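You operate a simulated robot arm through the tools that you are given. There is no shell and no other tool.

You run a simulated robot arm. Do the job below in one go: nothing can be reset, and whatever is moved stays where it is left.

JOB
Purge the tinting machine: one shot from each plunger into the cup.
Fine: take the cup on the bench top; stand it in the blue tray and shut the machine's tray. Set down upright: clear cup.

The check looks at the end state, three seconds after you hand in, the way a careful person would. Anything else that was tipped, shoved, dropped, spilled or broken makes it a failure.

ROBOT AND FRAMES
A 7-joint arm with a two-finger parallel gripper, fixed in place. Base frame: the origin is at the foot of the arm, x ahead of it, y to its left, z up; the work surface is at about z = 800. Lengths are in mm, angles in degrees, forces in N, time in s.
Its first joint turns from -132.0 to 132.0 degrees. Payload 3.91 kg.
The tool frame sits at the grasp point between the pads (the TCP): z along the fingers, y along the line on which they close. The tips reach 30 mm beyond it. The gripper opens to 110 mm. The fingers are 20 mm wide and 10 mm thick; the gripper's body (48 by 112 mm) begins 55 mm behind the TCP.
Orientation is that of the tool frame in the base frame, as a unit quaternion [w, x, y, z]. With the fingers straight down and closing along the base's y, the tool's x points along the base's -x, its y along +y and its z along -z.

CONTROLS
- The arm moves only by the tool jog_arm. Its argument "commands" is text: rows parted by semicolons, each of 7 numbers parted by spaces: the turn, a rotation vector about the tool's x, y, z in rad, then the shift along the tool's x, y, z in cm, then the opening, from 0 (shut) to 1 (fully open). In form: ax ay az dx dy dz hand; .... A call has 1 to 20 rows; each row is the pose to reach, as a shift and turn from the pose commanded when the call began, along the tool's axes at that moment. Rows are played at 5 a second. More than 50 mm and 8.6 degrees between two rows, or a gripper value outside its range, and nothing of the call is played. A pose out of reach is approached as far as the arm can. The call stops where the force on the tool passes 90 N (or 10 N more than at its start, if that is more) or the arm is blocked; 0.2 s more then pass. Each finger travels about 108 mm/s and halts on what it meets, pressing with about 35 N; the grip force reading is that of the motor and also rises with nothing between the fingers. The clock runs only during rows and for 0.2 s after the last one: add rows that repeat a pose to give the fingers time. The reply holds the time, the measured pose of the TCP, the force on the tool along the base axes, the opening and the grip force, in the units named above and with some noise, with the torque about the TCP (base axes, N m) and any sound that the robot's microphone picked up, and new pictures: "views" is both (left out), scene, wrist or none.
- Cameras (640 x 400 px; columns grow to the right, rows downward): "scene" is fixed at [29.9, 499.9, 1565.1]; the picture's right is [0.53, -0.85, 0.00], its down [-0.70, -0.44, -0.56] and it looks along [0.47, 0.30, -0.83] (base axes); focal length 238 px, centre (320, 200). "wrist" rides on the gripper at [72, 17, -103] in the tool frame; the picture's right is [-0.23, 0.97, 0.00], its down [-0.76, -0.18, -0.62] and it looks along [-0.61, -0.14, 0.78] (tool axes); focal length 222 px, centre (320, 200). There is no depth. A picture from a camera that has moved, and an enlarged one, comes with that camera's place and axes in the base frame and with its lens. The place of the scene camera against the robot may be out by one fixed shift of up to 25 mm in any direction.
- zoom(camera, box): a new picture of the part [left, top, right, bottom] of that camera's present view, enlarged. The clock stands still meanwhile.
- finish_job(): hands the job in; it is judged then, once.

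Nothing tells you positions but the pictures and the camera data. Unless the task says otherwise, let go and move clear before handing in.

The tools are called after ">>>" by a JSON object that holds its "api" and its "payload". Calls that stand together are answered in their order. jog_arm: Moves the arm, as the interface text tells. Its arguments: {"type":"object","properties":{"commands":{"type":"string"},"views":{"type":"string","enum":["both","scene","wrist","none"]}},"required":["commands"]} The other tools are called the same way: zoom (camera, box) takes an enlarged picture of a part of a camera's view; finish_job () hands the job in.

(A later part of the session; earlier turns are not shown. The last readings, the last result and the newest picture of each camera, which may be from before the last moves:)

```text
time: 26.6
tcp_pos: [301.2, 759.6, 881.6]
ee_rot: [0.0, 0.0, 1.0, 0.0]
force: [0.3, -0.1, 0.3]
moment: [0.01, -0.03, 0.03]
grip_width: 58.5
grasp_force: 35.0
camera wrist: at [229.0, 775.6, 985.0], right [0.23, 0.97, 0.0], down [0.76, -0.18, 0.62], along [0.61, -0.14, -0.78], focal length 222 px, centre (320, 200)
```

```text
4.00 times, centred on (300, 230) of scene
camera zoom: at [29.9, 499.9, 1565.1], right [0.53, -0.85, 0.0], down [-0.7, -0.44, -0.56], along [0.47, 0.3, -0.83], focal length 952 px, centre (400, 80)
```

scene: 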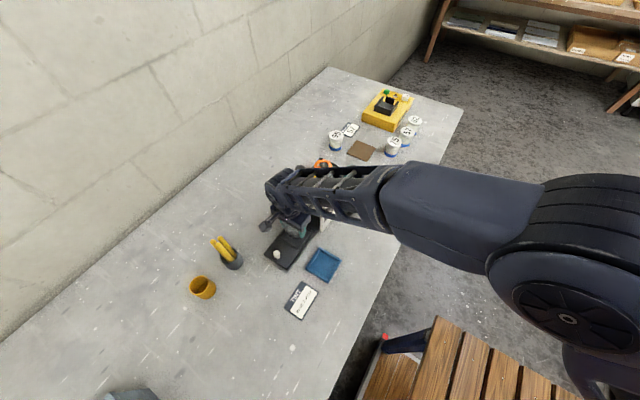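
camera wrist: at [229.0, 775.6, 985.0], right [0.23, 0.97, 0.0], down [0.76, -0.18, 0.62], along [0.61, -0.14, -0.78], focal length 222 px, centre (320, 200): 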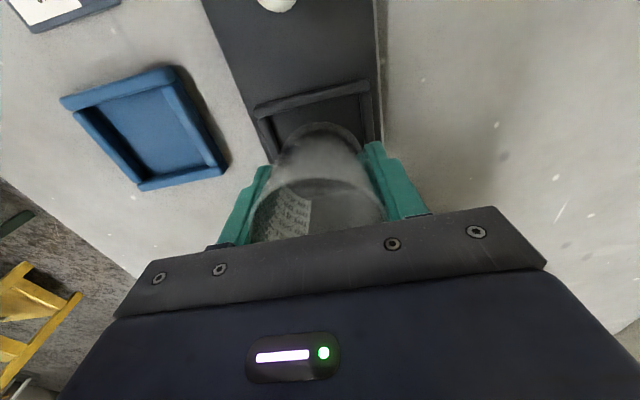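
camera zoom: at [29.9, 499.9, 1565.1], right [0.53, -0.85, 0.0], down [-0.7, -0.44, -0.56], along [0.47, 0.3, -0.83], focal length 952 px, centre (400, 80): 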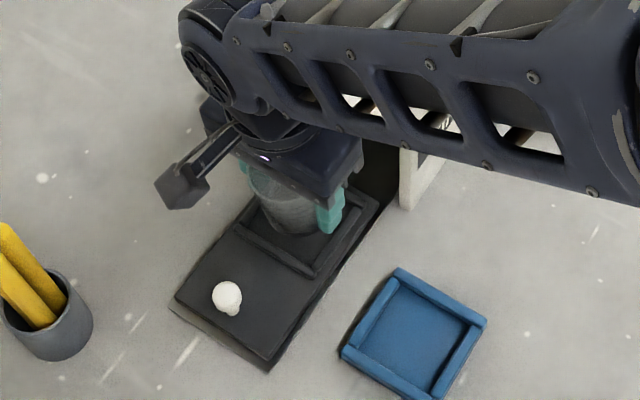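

Contact tilted the cup about 7° in the pads, with its base swung forward. I'll tilt the wrist by the same amount to level it, keep the base centred at about x = 302, and check.

>>> {"api": "jog_arm", "payload": {"commands": "0 0.06 0 0 0.1 0 0.4; 0 0.125 0 0 0.1 0 0.4; 0 0.125 0 0 0.1 0 0.4; 0 0.125 0 0 0.1 0 0.4"}}

>>> {"api": "zoom", "payload": {"camera": "wrist", "box": [220, 80, 420, 220]}}

>>> {"api": "zoom", "payload": {"camera": "scene", "box": [270, 190, 330, 250]}}

```text
time: 27.6
tcp_pos: [299.8, 761.2, 882.4]
ee_rot: [-0.063, 0.0, 0.998, 0.001]
force: [0.9, -0.3, -0.6]
moment: [-0.03, 0.01, 0.02]
grip_width: 58.7
grasp_force: 34.8
camera wrist: at [242.3, 776.8, 993.3], right [0.23, 0.97, -0.03], down [0.83, -0.18, 0.52], along [0.5, -0.14, -0.85], focal length 222 px, centre (320, 200)
```

scene: 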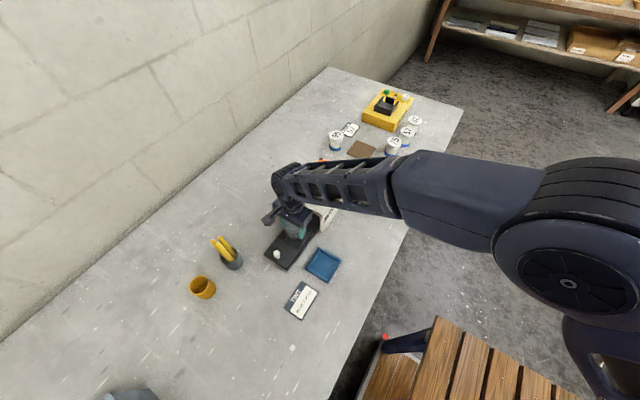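
wrist: 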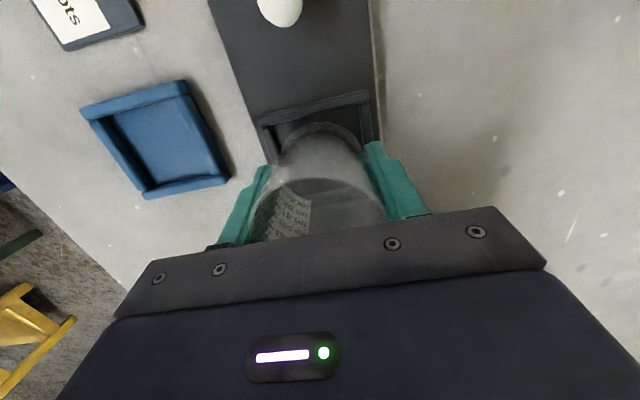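

```text
2.86 times, centred on (320, 150) of wrist
camera zoom: at [242.3, 776.8, 993.3], right [0.23, 0.97, -0.03], down [0.83, -0.18, 0.52], along [0.5, -0.14, -0.85], focal length 635 px, centre (320, 343)
```

zoom: 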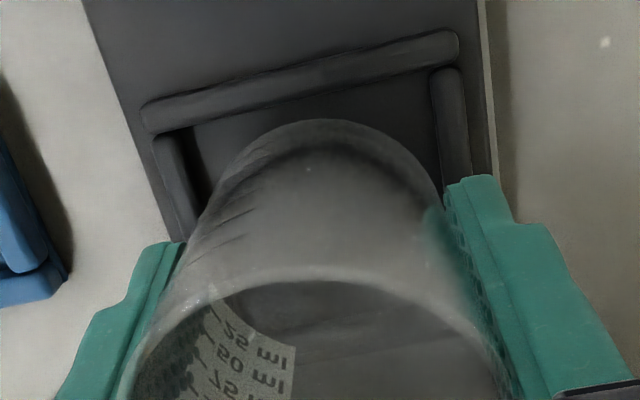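

```text
6.67 times, centred on (300, 220) of scene
camera zoom: at [29.9, 499.9, 1565.1], right [0.53, -0.85, 0.0], down [-0.7, -0.44, -0.56], along [0.47, 0.3, -0.83], focal length 1586 px, centre (453, 67)
```

zoom: 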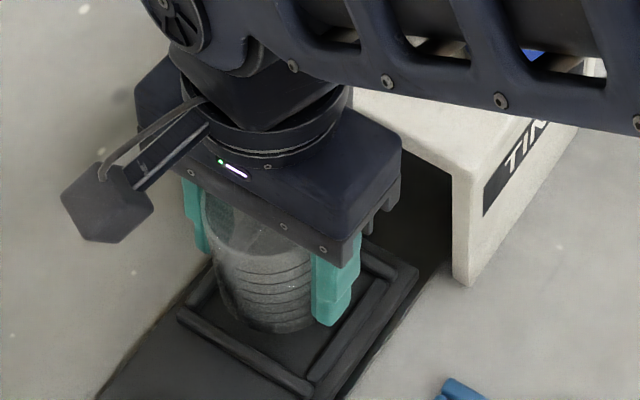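

The cup is upright again and sits over the recess. I'll nudge it +2 mm in x and lower to just above the floor, checking the force.

>>> {"api": "jog_arm", "payload": {"commands": "0 0 0 -0.32 0 0.97 0.4; 0 0 0 -0.45 0 1.96 0.4; 0 0 0 -0.45 0 1.96 0.4"}}

>>> {"api": "zoom", "payload": {"camera": "wrist", "box": [220, 80, 420, 220]}}

>>> {"api": "zoom", "payload": {"camera": "scene", "box": [270, 190, 330, 250]}}

```text
time: 28.4
tcp_pos: [303.0, 760.0, 862.4]
ee_rot: [-0.062, 0.0, 0.998, 0.001]
force: [0.4, 0.1, -0.3]
moment: [0.0, 0.03, 0.0]
grip_width: 58.4
grasp_force: 34.6
camera wrist: at [244.5, 776.7, 973.3], right [0.23, 0.97, -0.03], down [0.83, -0.18, 0.52], along [0.5, -0.14, -0.85], focal length 222 px, centre (320, 200)
```

scene: 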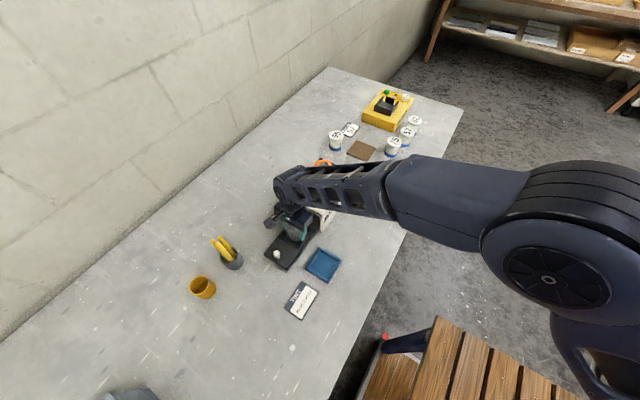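
wrist: 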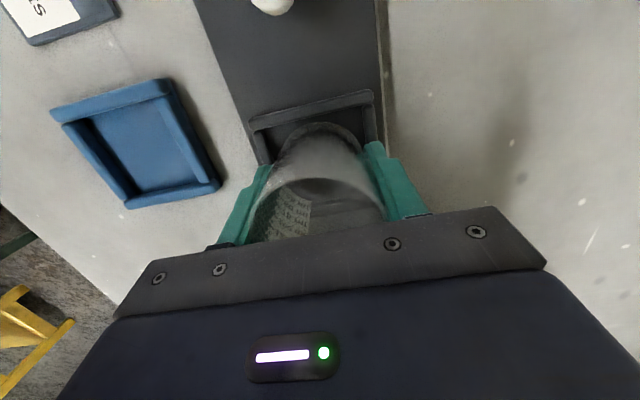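

```text
2.86 times, centred on (320, 150) of wrist
camera zoom: at [244.5, 776.7, 973.3], right [0.23, 0.97, -0.03], down [0.83, -0.18, 0.52], along [0.5, -0.14, -0.85], focal length 635 px, centre (320, 343)
```

zoom: 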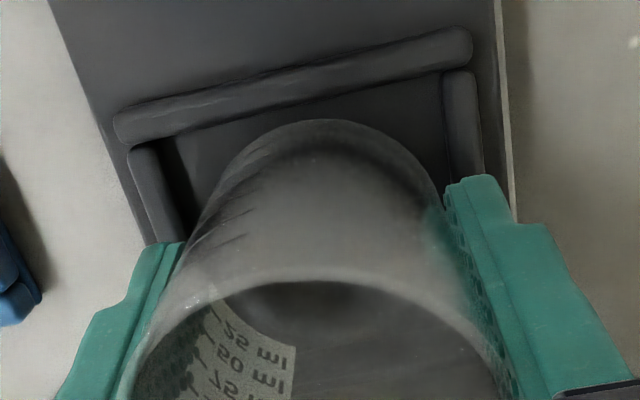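

```text
6.67 times, centred on (300, 220) of scene
camera zoom: at [29.9, 499.9, 1565.1], right [0.53, -0.85, 0.0], down [-0.7, -0.44, -0.56], along [0.47, 0.3, -0.83], focal length 1586 px, centre (453, 67)
```

zoom: 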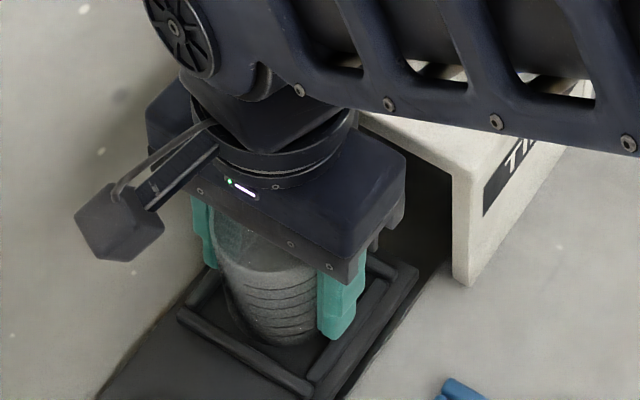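

No contact yet. I'll lower a few more millimetres and watch the force.

>>> {"api": "jog_arm", "payload": {"commands": "0 0 0 -0.025 0 0.2 0.4; 0 0 0 -0.05 0 0.4 0.4; 0 0 0 -0.05 0 0.4 0.4", "views": "none"}}

>>> {"api": "zoom", "payload": {"camera": "scene", "box": [270, 190, 330, 250]}}

```text
time: 29.2
tcp_pos: [303.0, 761.3, 859.2]
ee_rot: [-0.062, 0.0, 0.998, 0.001]
force: [0.3, -0.1, -0.1]
moment: [0.0, 0.01, -0.01]
grip_width: 58.4
grasp_force: 35.0
```

```text
6.67 times, centred on (300, 220) of scene
camera zoom: at [29.9, 499.9, 1565.1], right [0.53, -0.85, 0.0], down [-0.7, -0.44, -0.56], along [0.47, 0.3, -0.83], focal length 1586 px, centre (453, 67)
```

zoom: 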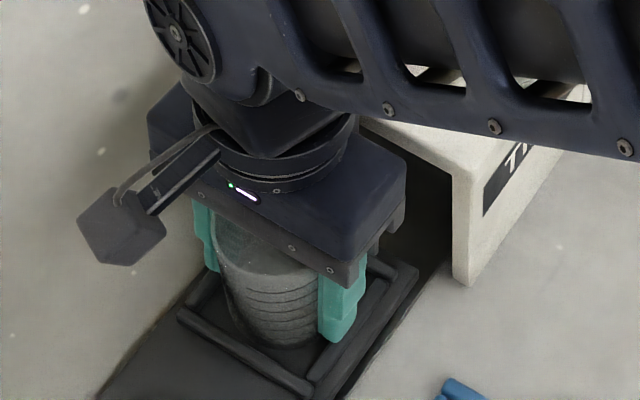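

>>> {"api": "jog_arm", "payload": {"commands": "0 0 0 -0.025 0 0.2 0.4; 0 0 0 -0.05 0 0.4 0.4; 0 0 0 -0.05 0 0.4 0.4", "views": "none"}}

>>> {"api": "zoom", "payload": {"camera": "scene", "box": [270, 190, 330, 250]}}

>>> {"api": "zoom", "payload": {"camera": "wrist", "box": [220, 80, 420, 220]}}

```text
time: 30.0
tcp_pos: [302.6, 761.5, 855.9]
ee_rot: [-0.062, 0.0, 0.998, 0.003]
force: [0.4, -4.4, 30.8]
moment: [-0.7, -0.54, -0.05]
grip_width: 58.5
grasp_force: 34.6
```

```text
6.67 times, centred on (300, 220) of scene
camera zoom: at [29.9, 499.9, 1565.1], right [0.53, -0.85, 0.0], down [-0.7, -0.44, -0.56], along [0.47, 0.3, -0.83], focal length 1586 px, centre (453, 67)
```

zoom: 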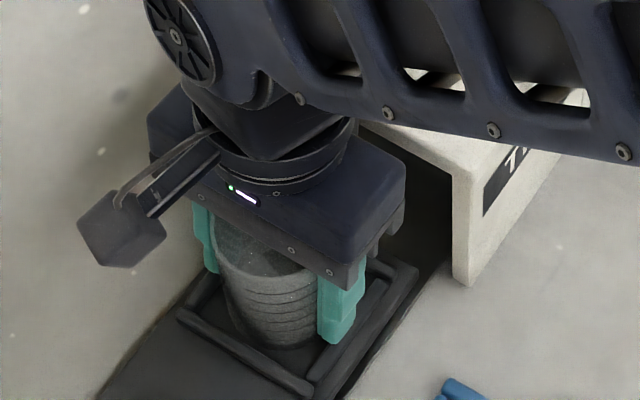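

```text
2.86 times, centred on (320, 150) of wrist
camera zoom: at [244.4, 776.8, 967.6], right [0.23, 0.97, -0.02], down [0.83, -0.18, 0.52], along [0.51, -0.14, -0.85], focal length 635 px, centre (320, 343)
```

zoom: 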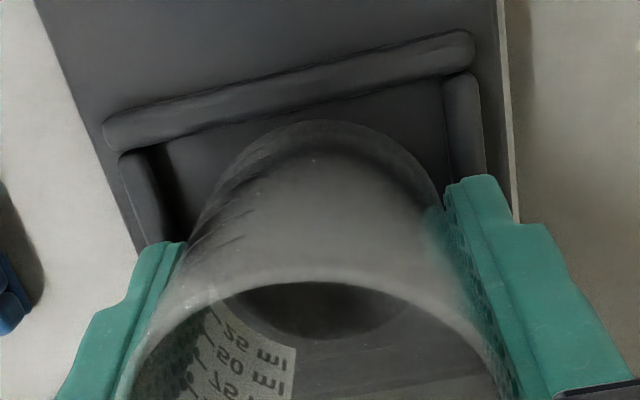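

Floor contact reads 31 N near the cup's base edge, and the cup is inside the rails. I'll ease up 1 mm and open slowly.

>>> {"api": "jog_arm", "payload": {"commands": "0 0 0 0.01 0 -0.1 0.4; 0 0 0 0.01 0 -0.1 0.5; 0 0 0 0.01 0 -0.1 0.55; 0 0 0 0.01 0 -0.1 0.6; 0 0 0 0.01 0 -0.1 0.68; 0 0 0 0.01 0 -0.1 0.75; 0 0 0 0.01 0 -0.1 0.75"}}

>>> {"api": "zoom", "payload": {"camera": "scene", "box": [270, 190, 330, 250]}}

>>> {"api": "zoom", "payload": {"camera": "wrist", "box": [220, 80, 420, 220]}}

```text
time: 31.6
tcp_pos: [302.2, 762.6, 856.3]
ee_rot: [-0.063, 0.001, 0.998, 0.003]
force: [-0.2, 41.6, 27.5]
moment: [0.54, -0.1, 0.22]
grip_width: 63.4
grasp_force: 0.0
camera wrist: at [243.9, 777.9, 967.5], right [0.23, 0.97, -0.02], down [0.83, -0.18, 0.52], along [0.5, -0.14, -0.85], focal length 222 px, centre (320, 200)
```

scene: 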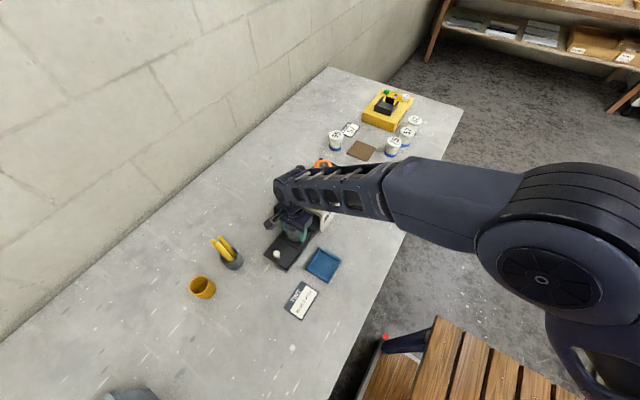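
wrist: 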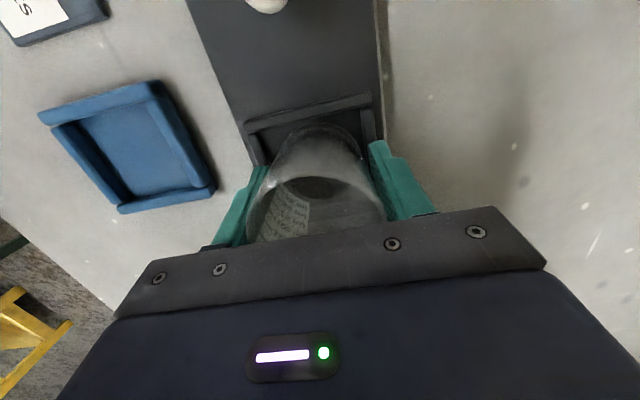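

```text
6.67 times, centred on (300, 220) of scene
camera zoom: at [29.9, 499.9, 1565.1], right [0.53, -0.85, 0.0], down [-0.7, -0.44, -0.56], along [0.47, 0.3, -0.83], focal length 1586 px, centre (453, 67)
```

zoom: 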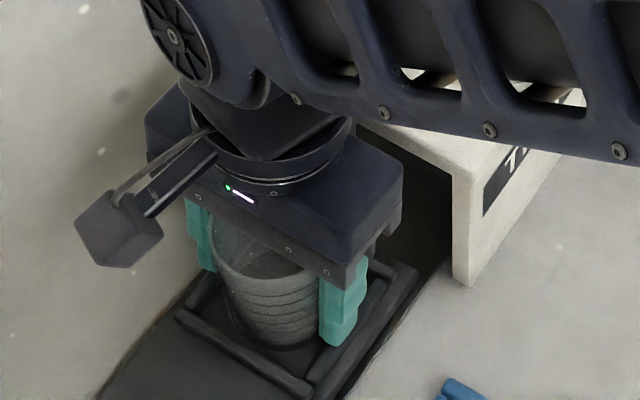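

```text
2.86 times, centred on (320, 150) of wrist
camera zoom: at [243.9, 777.9, 967.5], right [0.23, 0.97, -0.02], down [0.83, -0.18, 0.52], along [0.5, -0.14, -0.85], focal length 635 px, centre (320, 343)
```

zoom: 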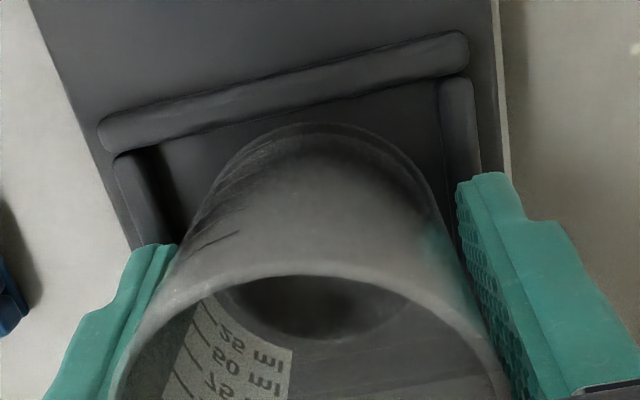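

The fingers have opened against the side rails, so their tips are inside the recess. I'll ease the opening back slightly, lift straight up past the rails, then open fully.

>>> {"api": "jog_arm", "payload": {"commands": "0 0 0 0 0 0 0.575; 0 0 0 0 0 0 0.57; 0 0 0 0 0 0 0.57"}}

>>> {"api": "zoom", "payload": {"camera": "wrist", "box": [220, 80, 420, 220]}}

```text
time: 32.4
tcp_pos: [302.9, 761.0, 856.9]
ee_rot: [-0.062, 0.0, 0.998, 0.002]
force: [0.5, 20.1, 39.4]
moment: [0.32, -0.23, 0.12]
grip_width: 60.0
grasp_force: 0.0
camera wrist: at [244.5, 776.5, 967.4], right [0.23, 0.97, -0.03], down [0.83, -0.18, 0.52], along [0.5, -0.14, -0.85], focal length 222 px, centre (320, 200)
```

scene: 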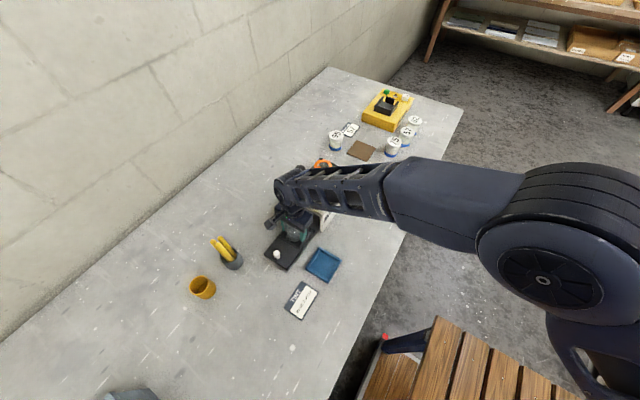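
wrist: 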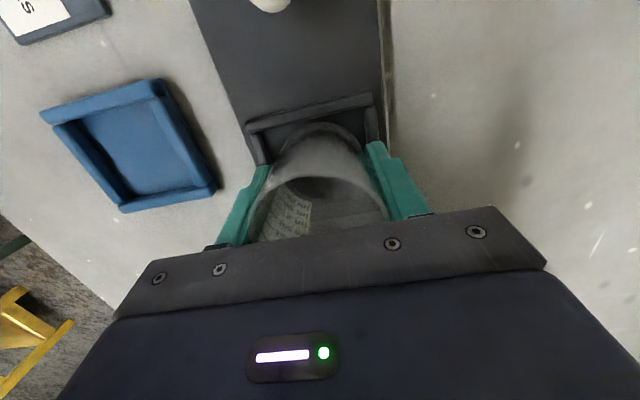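

```text
2.86 times, centred on (320, 150) of wrist
camera zoom: at [244.5, 776.5, 967.4], right [0.23, 0.97, -0.03], down [0.83, -0.18, 0.52], along [0.5, -0.14, -0.85], focal length 635 px, centre (320, 343)
```

zoom: 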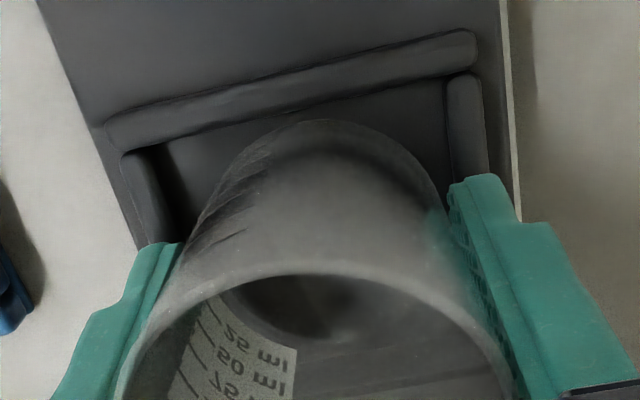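

>>> {"api": "jog_arm", "payload": {"commands": "0 0 0 0.05 0 -0.4 0.57; 0 0 0 0.075 0 -0.6 0.57; 0 0 0 0.075 0 -0.6 0.62; 0 0 0 0.075 0 -0.6 0.62"}}

>>> {"api": "zoom", "payload": {"camera": "wrist", "box": [220, 80, 420, 220]}}

>>> {"api": "zoom", "payload": {"camera": "scene", "box": [270, 190, 330, 250]}}

```text
time: 33.4
tcp_pos: [303.5, 760.8, 863.3]
ee_rot: [-0.063, 0.0, 0.998, 0.0]
force: [1.4, -0.3, -0.1]
moment: [0.02, -0.04, -0.04]
grip_width: 67.9
grasp_force: 0.1
camera wrist: at [244.5, 776.5, 972.0], right [0.23, 0.97, -0.03], down [0.83, -0.18, 0.52], along [0.5, -0.14, -0.85], focal length 222 px, centre (320, 200)
```

scene: 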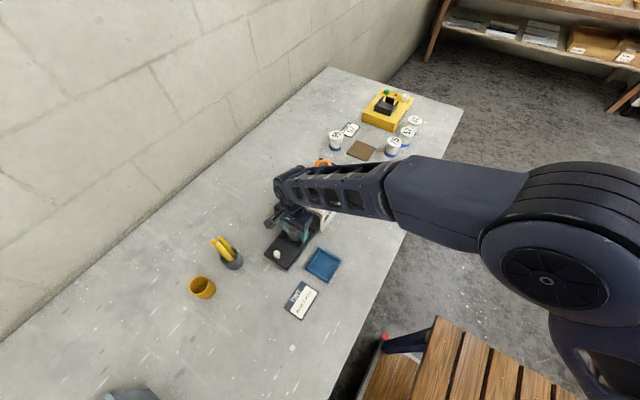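
wrist: 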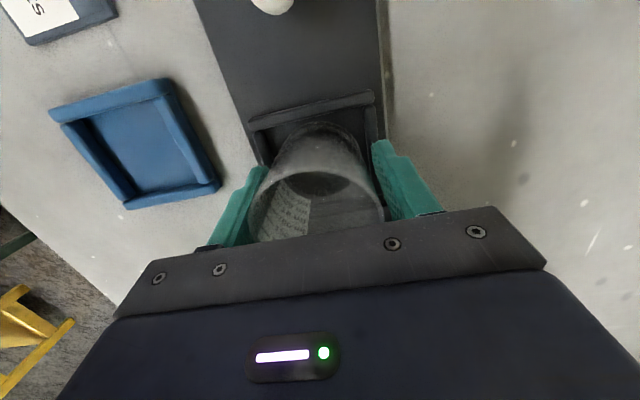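

```text
2.86 times, centred on (320, 150) of wrist
camera zoom: at [244.5, 776.5, 972.0], right [0.23, 0.97, -0.03], down [0.83, -0.18, 0.52], along [0.5, -0.14, -0.85], focal length 635 px, centre (320, 343)
```

zoom: 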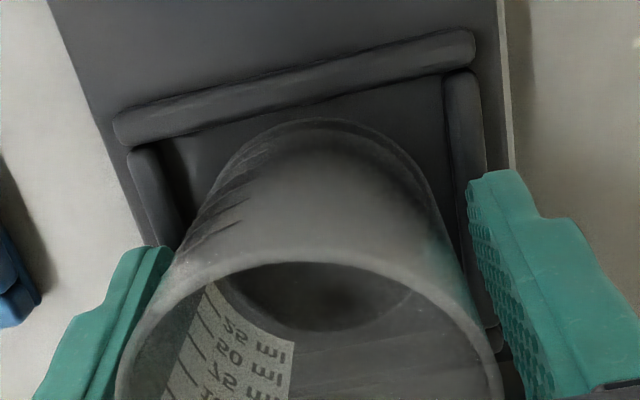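

```text
6.67 times, centred on (300, 220) of scene
camera zoom: at [29.9, 499.9, 1565.1], right [0.53, -0.85, 0.0], down [-0.7, -0.44, -0.56], along [0.47, 0.3, -0.83], focal length 1586 px, centre (453, 67)
```

zoom: 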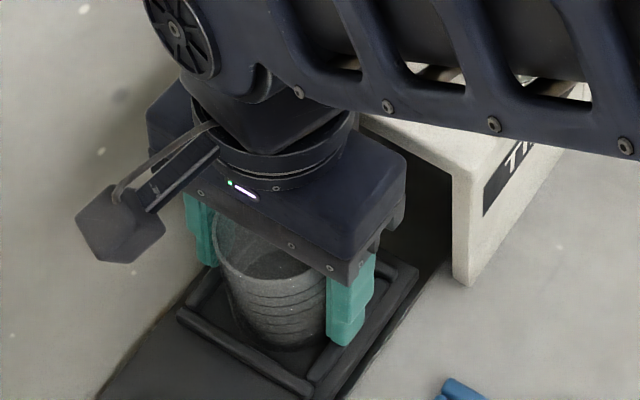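

The cup is free and stands in the recess. I'll open more and lift clear.

>>> {"api": "jog_arm", "payload": {"commands": "0 0 0 0 0 0 0.75; 0 0 0 0 0 0 0.85; 0 0 0 0.25 0 -2 0.85; 0 0 0 0.6 0 -4.9 0.85; 0 0 0 1.1 0 -8.9 0.85; 0 0 0 1.6 0 -12.9 0.85; 0 -0.06 0 3.6 0 -15 0.85; 0 -0.125 0 7 0 -16 0.85; 0 -0.125 0 10 0 -16 0.85; 0 -0.125 0 10 0 -16 0.85"}}

>>> {"api": "zoom", "payload": {"camera": "wrist", "box": [200, 0, 440, 200]}}

>>> {"api": "zoom", "payload": {"camera": "scene", "box": [250, 180, 350, 280]}}

```text
time: 35.6
tcp_pos: [225.0, 760.3, 1033.2]
ee_rot: [0.0, 0.0, 1.0, 0.0]
force: [0.1, 0.3, -0.2]
moment: [0.0, 0.03, 0.01]
grip_width: 93.3
grasp_force: 0.0
camera wrist: at [152.2, 777.3, 1135.2], right [0.23, 0.97, 0.0], down [0.76, -0.18, 0.62], along [0.61, -0.14, -0.78], focal length 222 px, centre (320, 200)
```

scene: 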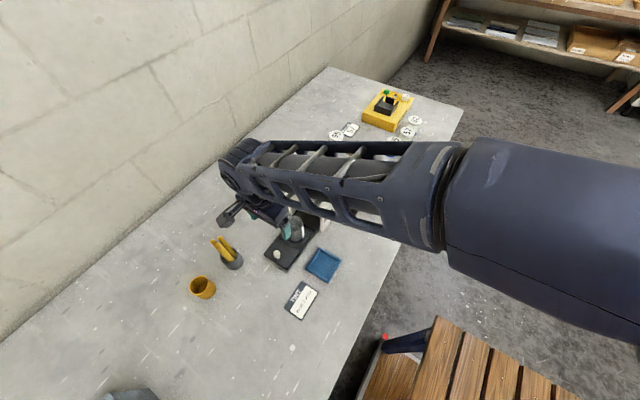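
wrist: 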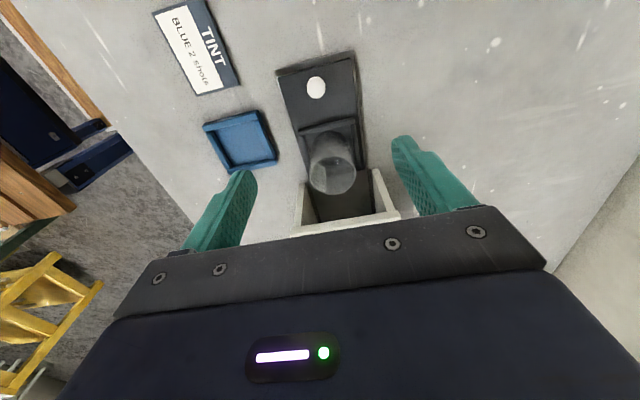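

```text
2.00 times, centred on (320, 100) of wrist
camera zoom: at [152.2, 777.3, 1135.2], right [0.23, 0.97, 0.0], down [0.76, -0.18, 0.62], along [0.61, -0.14, -0.78], focal length 444 px, centre (320, 400)
```

zoom: 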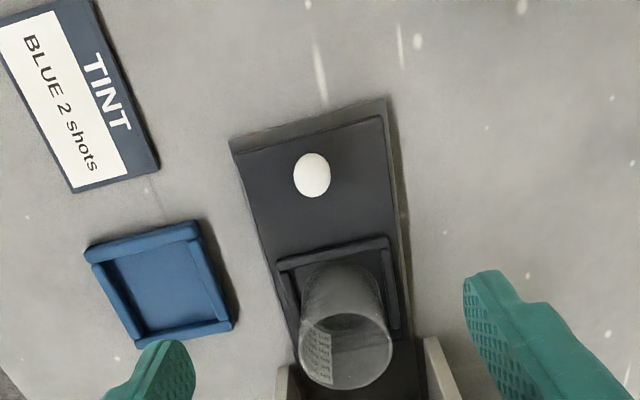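

```text
4.00 times, centred on (300, 230) of scene
camera zoom: at [29.9, 499.9, 1565.1], right [0.53, -0.85, 0.0], down [-0.7, -0.44, -0.56], along [0.47, 0.3, -0.83], focal length 952 px, centre (400, 80)
```

zoom: 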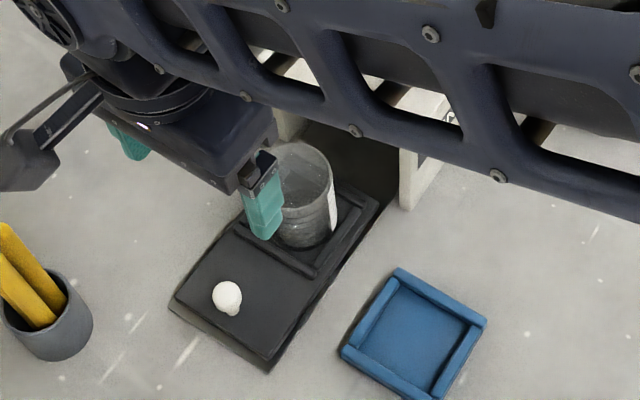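

The cup stands upright in the recess. The tray shifted slightly and the knob is now at about (209, 759). I'll re-grip the knob with the same backward tilt and push the tray in.

>>> {"api": "jog_arm", "payload": {"commands": "0 -0.06 0 0.6 0 2.5 0.6; 0 -0.12 0 1.2 0 5 0.5; 0 -0.18 0 1.8 -0.1 7.5 0.5; 0 -0.25 0 1.8 -0.1 10.5 0.5; 0 -0.25 0 1.8 -0.1 10.5 0.5; 0 -0.25 0 1.8 -0.1 10.5 0.5"}}

>>> {"api": "zoom", "payload": {"camera": "wrist", "box": [200, 20, 440, 220]}}

```text
time: 37.0
tcp_pos: [205.0, 759.1, 928.0]
ee_rot: [0.124, -0.001, 0.992, 0.001]
force: [-0.5, 0.6, -0.2]
moment: [0.03, 0.03, -0.04]
grip_width: 54.8
grasp_force: 0.1
camera wrist: at [110.1, 776.3, 1009.2], right [0.22, 0.97, 0.06], down [0.58, -0.18, 0.79], along [0.78, -0.14, -0.61], focal length 222 px, centre (320, 200)
```

scene: 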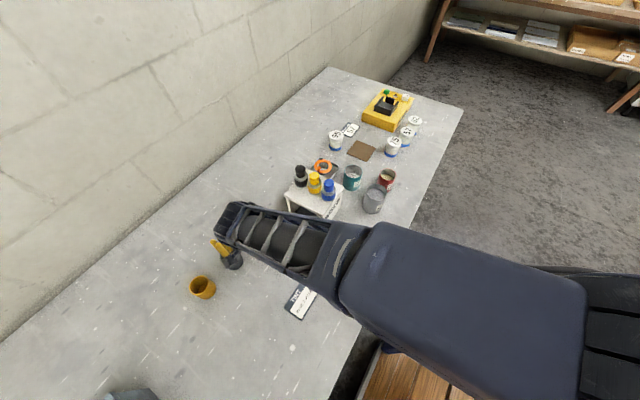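
wrist: 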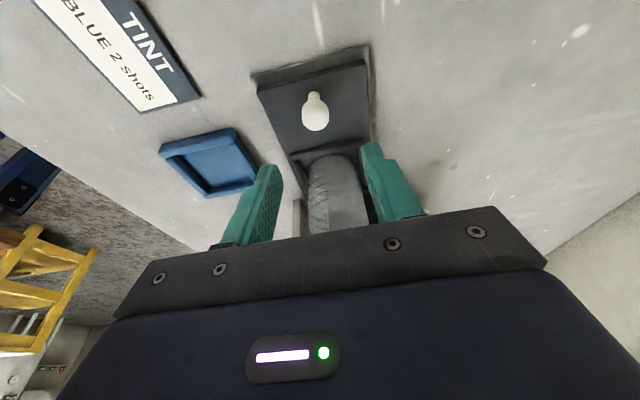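

```text
2.00 times, centred on (320, 120) of wrist
camera zoom: at [110.1, 776.3, 1009.2], right [0.22, 0.97, 0.06], down [0.58, -0.18, 0.79], along [0.78, -0.14, -0.61], focal length 444 px, centre (320, 360)
```

zoom: 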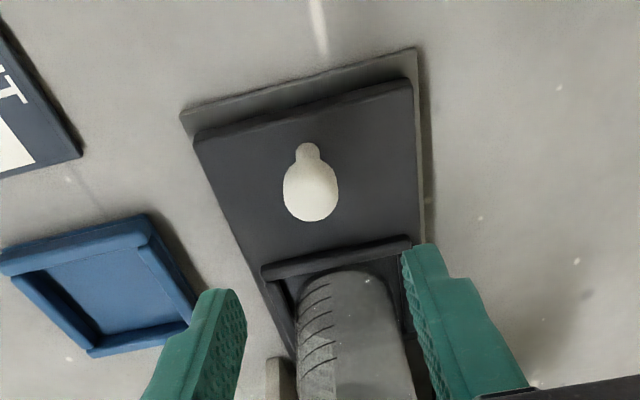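

>>> {"api": "jog_arm", "payload": {"commands": "0 0 0 0.6 0.05 2.5 0.5; 0 0 0 1.1 0.08 5 0.5; 0 0 0 1.4 0.08 6.4 0.5; 0 0 0 1.64 0.08 7.43 0.5; 0 0 0 1.64 0.08 7.43 0.3; 0 0 0 1.64 0.08 7.43 0.1; 0 0 0 1.64 0.08 7.43 0; 0 0 0 1.64 0.08 7.43 0"}}

>>> {"api": "zoom", "payload": {"camera": "wrist", "box": [200, 60, 440, 220]}}

```text
time: 38.8
tcp_pos: [207.4, 760.4, 852.1]
ee_rot: [0.124, 0.0, 0.992, 0.0]
force: [-0.1, -4.8, -1.5]
moment: [-0.04, -0.01, 0.03]
grip_width: 21.3
grasp_force: 45.1
camera wrist: at [112.8, 776.5, 933.2], right [0.22, 0.97, 0.06], down [0.58, -0.18, 0.79], along [0.78, -0.14, -0.61], focal length 222 px, centre (320, 200)
```

scene: 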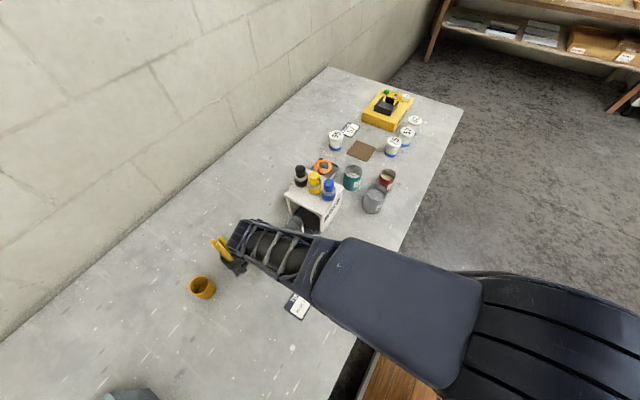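
wrist: 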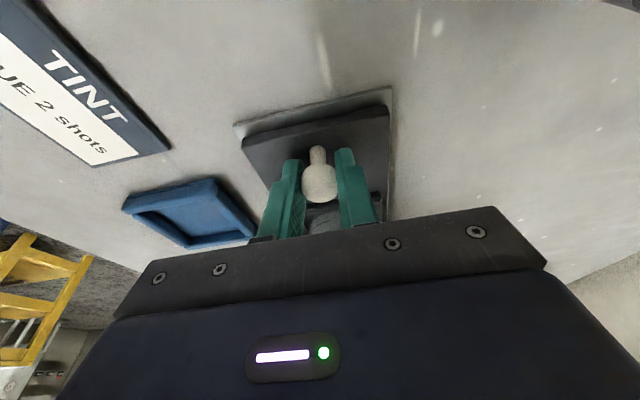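

```text
2.50 times, centred on (320, 140) of wrist
camera zoom: at [112.8, 776.5, 933.2], right [0.22, 0.97, 0.06], down [0.58, -0.18, 0.79], along [0.78, -0.14, -0.61], focal length 555 px, centre (320, 350)
```

zoom: 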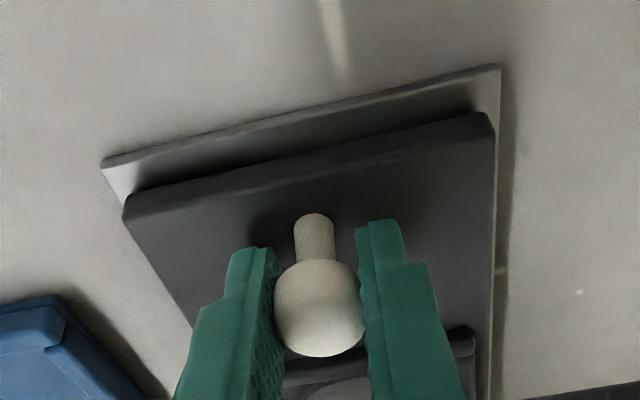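

The knob is gripped. I'll push the tray in slowly.

>>> {"api": "jog_arm", "payload": {"commands": "0 0 0 -0.39 -0.04 0.1 0; 0 0 0 -0.97 -0.04 0.25 0; 0 0 0 -1.74 -0.04 0.44 0; 0 0 0 -2.52 -0.04 0.64 0; 0 0 0 -3.3 -0.04 0.84 0; 0 0 0 -4.07 -0.04 1.04 0; 0 0 0 -4.85 -0.04 1.24 0; 0 0 0 -5.43 -0.04 1.38 0; 0 0 0 -5.81 -0.04 1.48 0; 0 0 0 -5.81 -0.04 1.48 0"}}

>>> {"api": "zoom", "payload": {"camera": "scene", "box": [250, 140, 350, 240]}}

```text
time: 41.0
tcp_pos: [268.6, 760.3, 851.9]
ee_rot: [0.124, 0.0, 0.992, 0.001]
force: [0.9, -2.0, -0.4]
moment: [-0.03, 0.24, -0.01]
grip_width: 21.1
grasp_force: 45.0
camera wrist: at [173.0, 776.4, 933.3], right [0.22, 0.97, 0.06], down [0.58, -0.18, 0.79], along [0.78, -0.14, -0.61], focal length 222 px, centre (320, 200)
```

scene: 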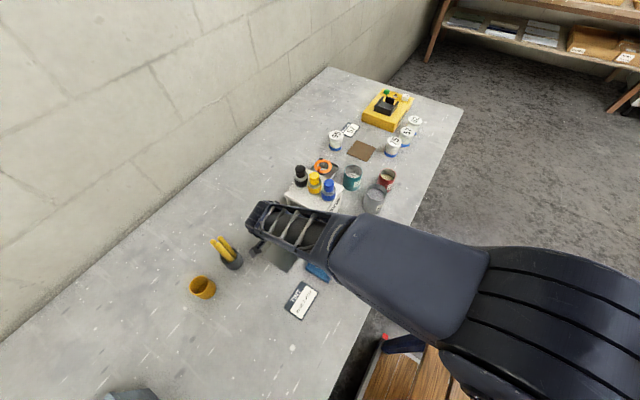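
wrist: 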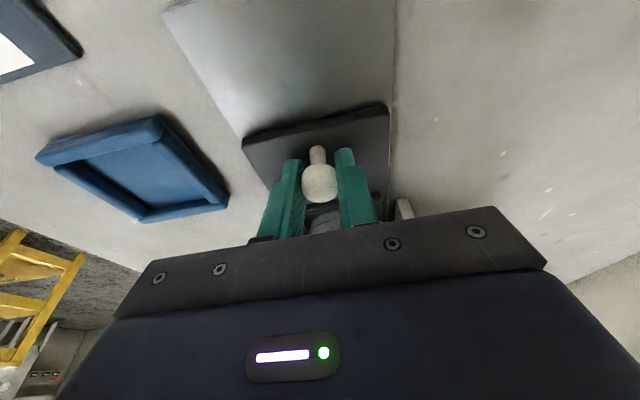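

```text
4.00 times, centred on (300, 190) of scene
camera zoom: at [29.9, 499.9, 1565.1], right [0.53, -0.85, 0.0], down [-0.7, -0.44, -0.56], along [0.47, 0.3, -0.83], focal length 952 px, centre (400, 240)
```

zoom: 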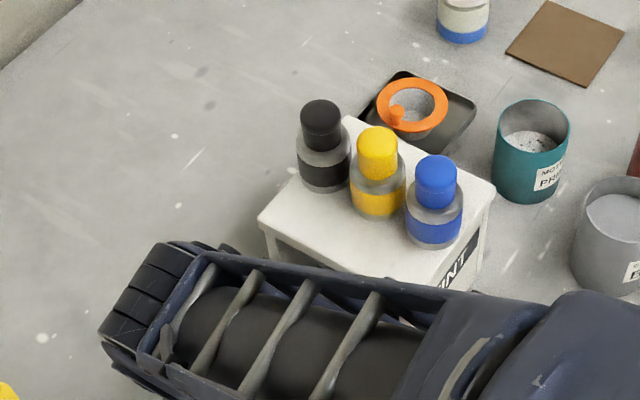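

Moving smoothly. I'll continue toward shut, at about x = 327.

>>> {"api": "jog_arm", "payload": {"commands": "0 0 0 -0.39 0 0.1 0; 0 0 0 -0.97 0 0.25 0; 0 0 0 -1.74 0 0.44 0; 0 0 0 -2.52 0 0.64 0; 0 0 0 -3.3 0 0.84 0; 0 0 0 -4.07 0 1.04 0; 0 0 0 -4.75 0 1.21 0; 0 0 0 -5.23 0 1.33 0; 0 0 0 -5.52 0 1.41 0; 0 0 0 -5.62 0 1.43 0; 0 0 0 -5.62 0 1.43 0"}}

>>> {"api": "zoom", "payload": {"camera": "wrist", "box": [200, 60, 440, 220]}}

```text
time: 43.4
tcp_pos: [323.6, 760.4, 850.8]
ee_rot: [0.124, 0.0, 0.992, 0.001]
force: [-22.1, -14.7, 5.0]
moment: [-0.1, 0.5, -0.04]
grip_width: 21.2
grasp_force: 44.9
camera wrist: at [228.9, 776.3, 933.3], right [0.22, 0.97, 0.06], down [0.59, -0.18, 0.79], along [0.78, -0.14, -0.61], focal length 222 px, centre (320, 200)
```

scene: 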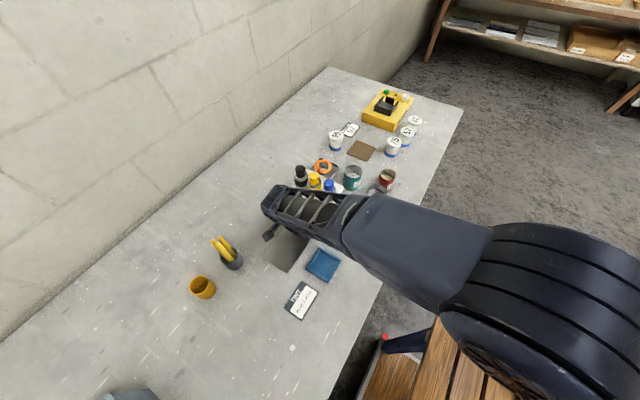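
wrist: 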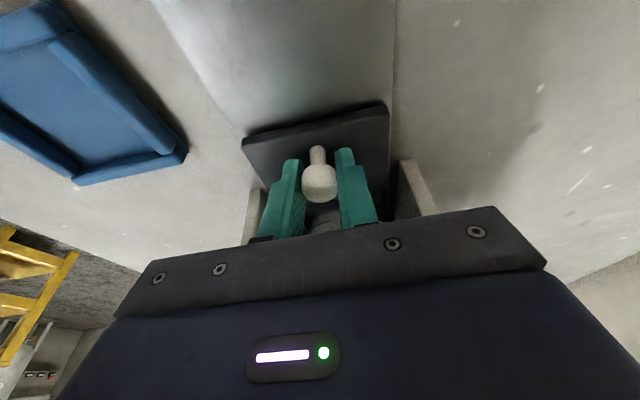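

```text
2.50 times, centred on (320, 140) of wrist
camera zoom: at [228.9, 776.3, 933.3], right [0.22, 0.97, 0.06], down [0.59, -0.18, 0.79], along [0.78, -0.14, -0.61], focal length 555 px, centre (320, 350)
```

zoom: 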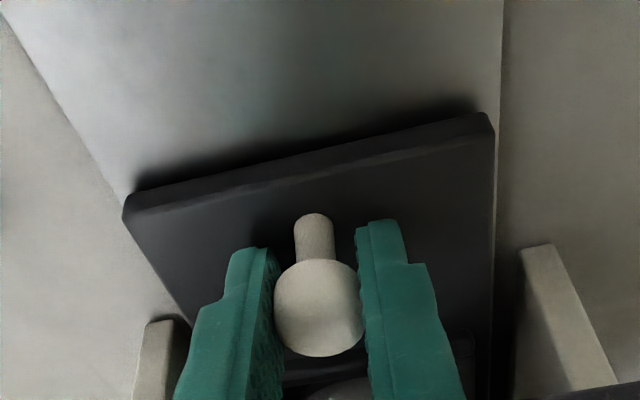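

The tray has hit its stop: 22 N, with its front back at the original shut position of x ≈ 305. I'll release, rise, and check the cup.

>>> {"api": "jog_arm", "payload": {"commands": "0 0 0 0 0 0 0.2; 0 0 0 0 0 0 0.4; 0 0 0 0 0 0 0.5; 0 0 0 0.2 0 -2 0.5; 0 0 0 0.5 0 -4.85 0.5; 0 0 0 2.0 0 -7.8 0.5; 0 0 0 5 0 -9.5 0.5; 0 -0.1 0 9 0 -8.5 0.5; 0 -0.2 0 12 0 -5.5 0.5; 0 -0.2 0 12 0 -5.5 0.5; 0 -0.2 0 12 0 -5.5 0.5"}}

>>> {"api": "zoom", "payload": {"camera": "wrist", "box": [220, 20, 460, 220]}}

>>> {"api": "zoom", "payload": {"camera": "scene", "box": [270, 150, 370, 250]}}

```text
time: 45.8
tcp_pos: [197.9, 760.1, 874.7]
ee_rot: [0.224, 0.0, 0.975, 0.001]
force: [0.4, -0.5, 0.9]
moment: [-0.01, 0.01, 0.02]
grip_width: 55.0
grasp_force: 0.1
camera wrist: at [87.1, 776.6, 936.5], right [0.2, 0.97, 0.1], down [0.41, -0.18, 0.89], along [0.89, -0.14, -0.44], focal length 222 px, centre (320, 200)
```

scene: 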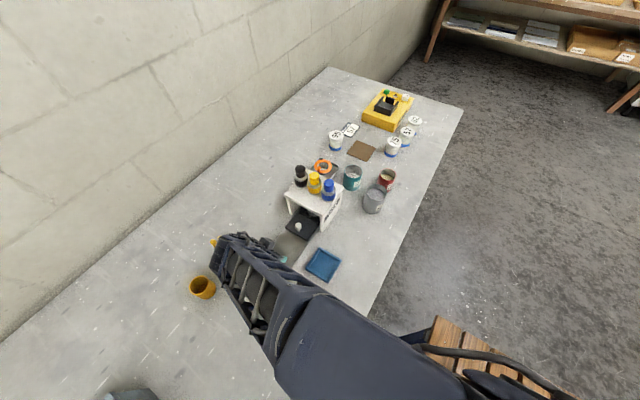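
wrist: 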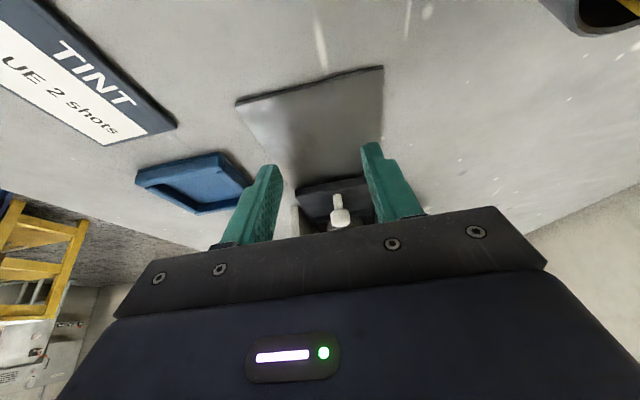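

```text
2.00 times, centred on (340, 120) of wrist
camera zoom: at [87.1, 776.6, 936.5], right [0.2, 0.97, 0.1], down [0.41, -0.18, 0.89], along [0.89, -0.14, -0.44], focal length 444 px, centre (280, 360)
```

zoom: 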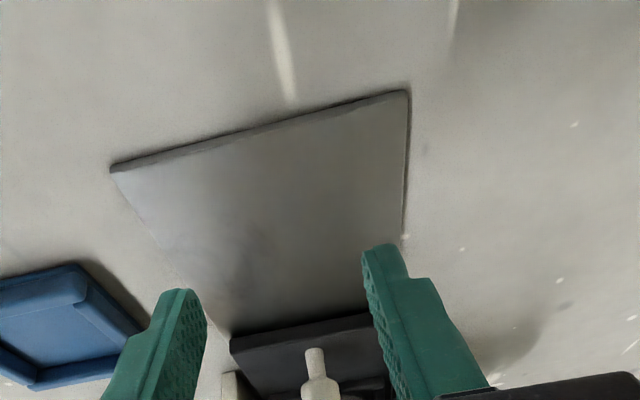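

```text
4.00 times, centred on (320, 200) of scene
camera zoom: at [29.9, 499.9, 1565.1], right [0.53, -0.85, 0.0], down [-0.7, -0.44, -0.56], along [0.47, 0.3, -0.83], focal length 952 px, centre (320, 200)
```

zoom: 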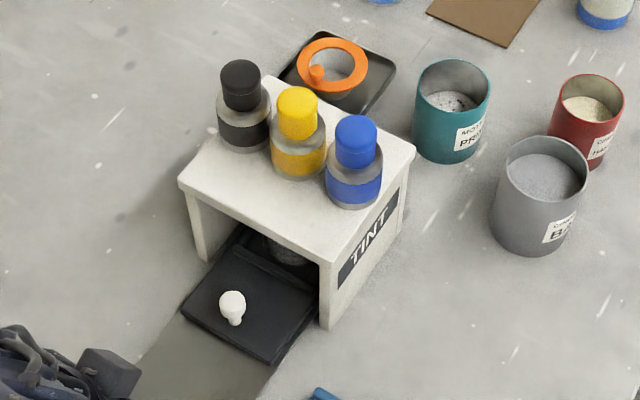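

The tray is shut, since its knob is at the same scene pixel as at the start, and the cup is inside. Next I'll get an overhead view of the plungers.

>>> {"api": "jog_arm", "payload": {"commands": "0 0.06 0 -3 0 -2.6 0.3; 0 0.12 0 -6 0 -5.2 0.1; 0 0.19 0 -9.1 0 -7.8 0; 0 0.25 0 -12.1 0 -10.3 0; 0 0.32 0 -15.1 0 -12.9 0; 0 0.38 0 -18.2 0 -15.5 0; 0 0.45 0 -21.2 0 -18.1 0; 0 0.45 0 -21.2 0 -18.1 0; 0 0.45 0 -21.2 0 -18.1 0"}}

>>> {"api": "zoom", "payload": {"camera": "wrist", "box": [240, 100, 400, 220]}}

```text
time: 47.8
tcp_pos: [308.8, 761.1, 1131.8]
ee_rot: [0.0, 0.0, 1.0, 0.001]
force: [0.4, 0.0, 0.1]
moment: [0.0, 0.0, -0.02]
grip_width: 0.0
grasp_force: 34.8
camera wrist: at [237.5, 777.4, 1233.8], right [0.23, 0.97, 0.0], down [0.76, -0.18, 0.62], along [0.61, -0.14, -0.78], focal length 222 px, centre (320, 200)
```

scene: 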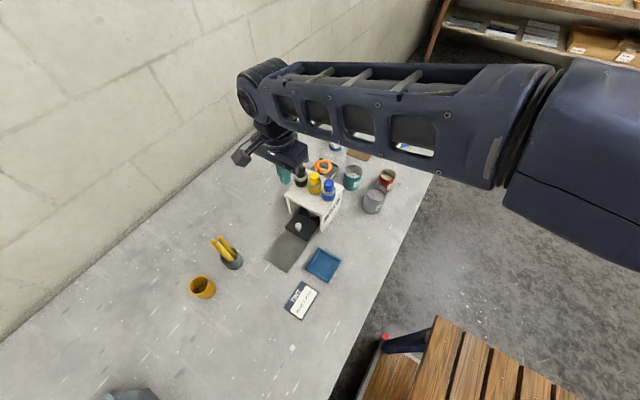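
wrist: 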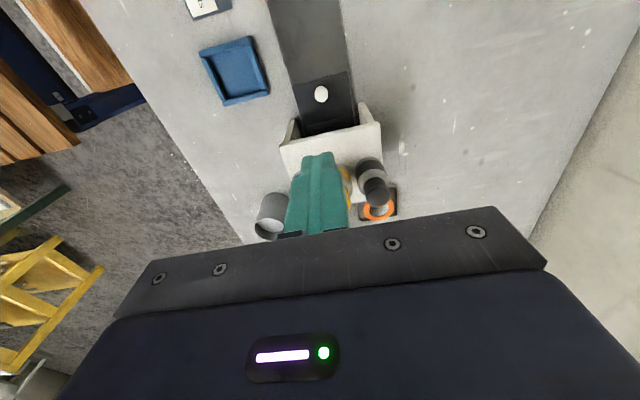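

```text
3.33 times, centred on (320, 160) of wrist
camera zoom: at [237.5, 777.4, 1233.8], right [0.23, 0.97, 0.0], down [0.76, -0.18, 0.62], along [0.61, -0.14, -0.78], focal length 740 px, centre (320, 333)
```

zoom: 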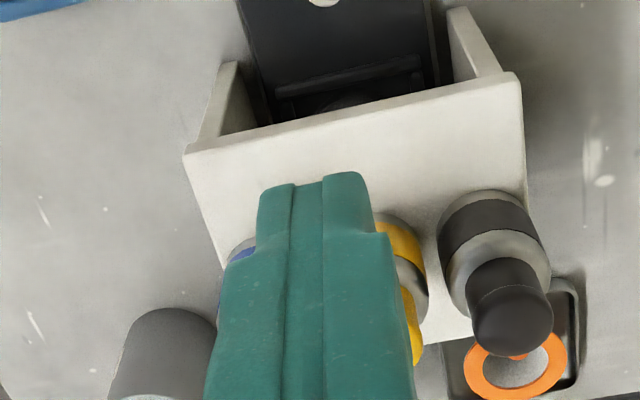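

>>> {"api": "jog_arm", "payload": {"commands": "0 0 0 0 0 0 0.5; 0 0 0 0 0 0 1; 0 0 0 0 0 0 1; 0 0 0 0 0 0 1", "views": "none"}}

>>> {"api": "zoom", "payload": {"camera": "wrist", "box": [240, 100, 400, 220]}}

```text
time: 48.8
tcp_pos: [309.4, 761.6, 1131.2]
ee_rot: [0.0, 0.0, 1.0, 0.001]
force: [-0.7, -0.4, 0.1]
moment: [0.01, -0.05, 0.0]
grip_width: 110.1
grasp_force: 0.0
```

```text
3.33 times, centred on (320, 160) of wrist
camera zoom: at [237.4, 777.5, 1233.7], right [0.23, 0.97, 0.0], down [0.76, -0.18, 0.62], along [0.61, -0.14, -0.78], focal length 740 px, centre (320, 333)
```

zoom: 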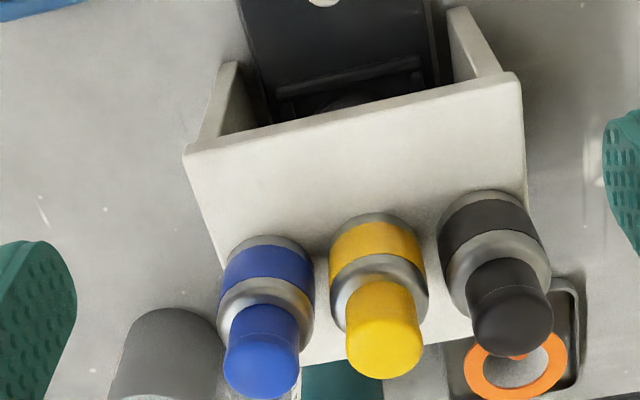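

I need more precise cap positions, so I'll move closer above them.

>>> {"api": "jog_arm", "payload": {"commands": "0 0 0 -3 0 1.4 1; 0 0 0 -6 -0.05 2.8 1; 0 0 0 -9.1 -0.1 4.1 1; 0 0 0 -9.1 -0.1 4.1 1; 0 0 0 -9.1 -0.1 4.1 1"}}

>>> {"api": "zoom", "payload": {"camera": "wrist", "box": [240, 100, 400, 220]}}

>>> {"api": "zoom", "payload": {"camera": "scene", "box": [270, 150, 370, 250]}}

```text
time: 50.0
tcp_pos: [399.7, 758.8, 1090.3]
ee_rot: [0.0, 0.001, 1.0, 0.0]
force: [-0.1, -0.1, 0.4]
moment: [-0.03, -0.01, 0.03]
grip_width: 110.3
grasp_force: 0.1
camera wrist: at [328.3, 775.0, 1192.4], right [0.23, 0.97, 0.0], down [0.76, -0.18, 0.62], along [0.61, -0.14, -0.78], focal length 222 px, centre (320, 200)
```

scene: 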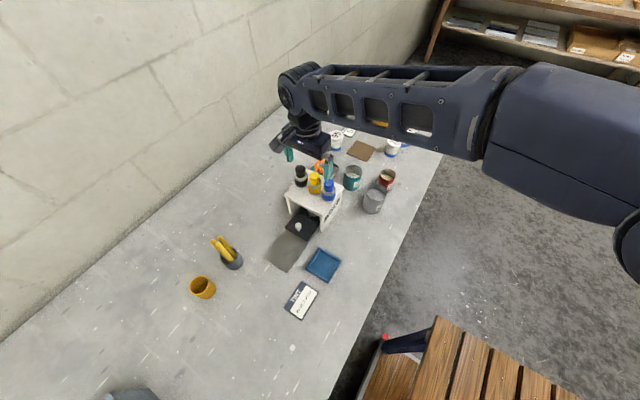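
wrist: 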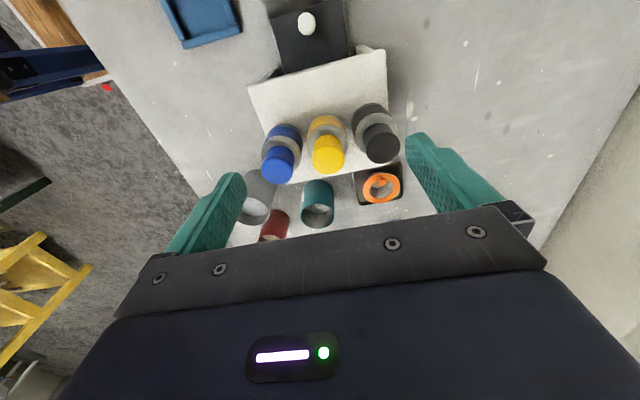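

```text
3.33 times, centred on (320, 160) of wrist
camera zoom: at [328.3, 775.0, 1192.4], right [0.23, 0.97, 0.0], down [0.76, -0.18, 0.62], along [0.61, -0.14, -0.78], focal length 740 px, centre (320, 333)
```

zoom: 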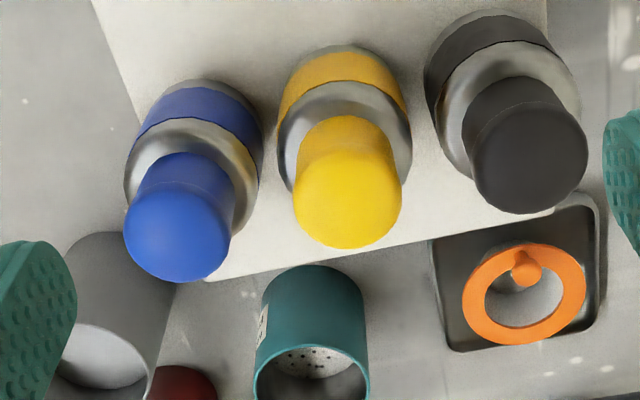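

```text
4.00 times, centred on (320, 200) of scene
camera zoom: at [29.9, 499.9, 1565.1], right [0.53, -0.85, 0.0], down [-0.7, -0.44, -0.56], along [0.47, 0.3, -0.83], focal length 952 px, centre (320, 200)
```

zoom: 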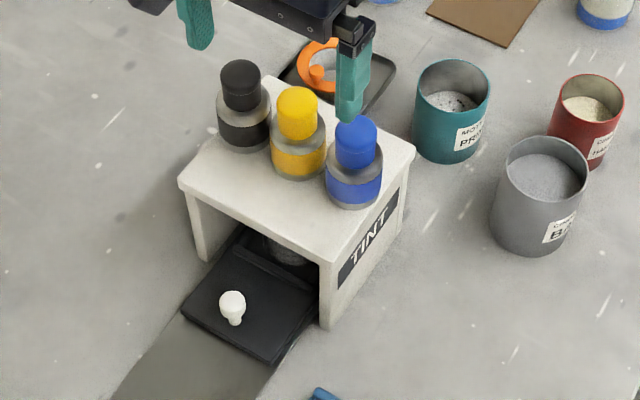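

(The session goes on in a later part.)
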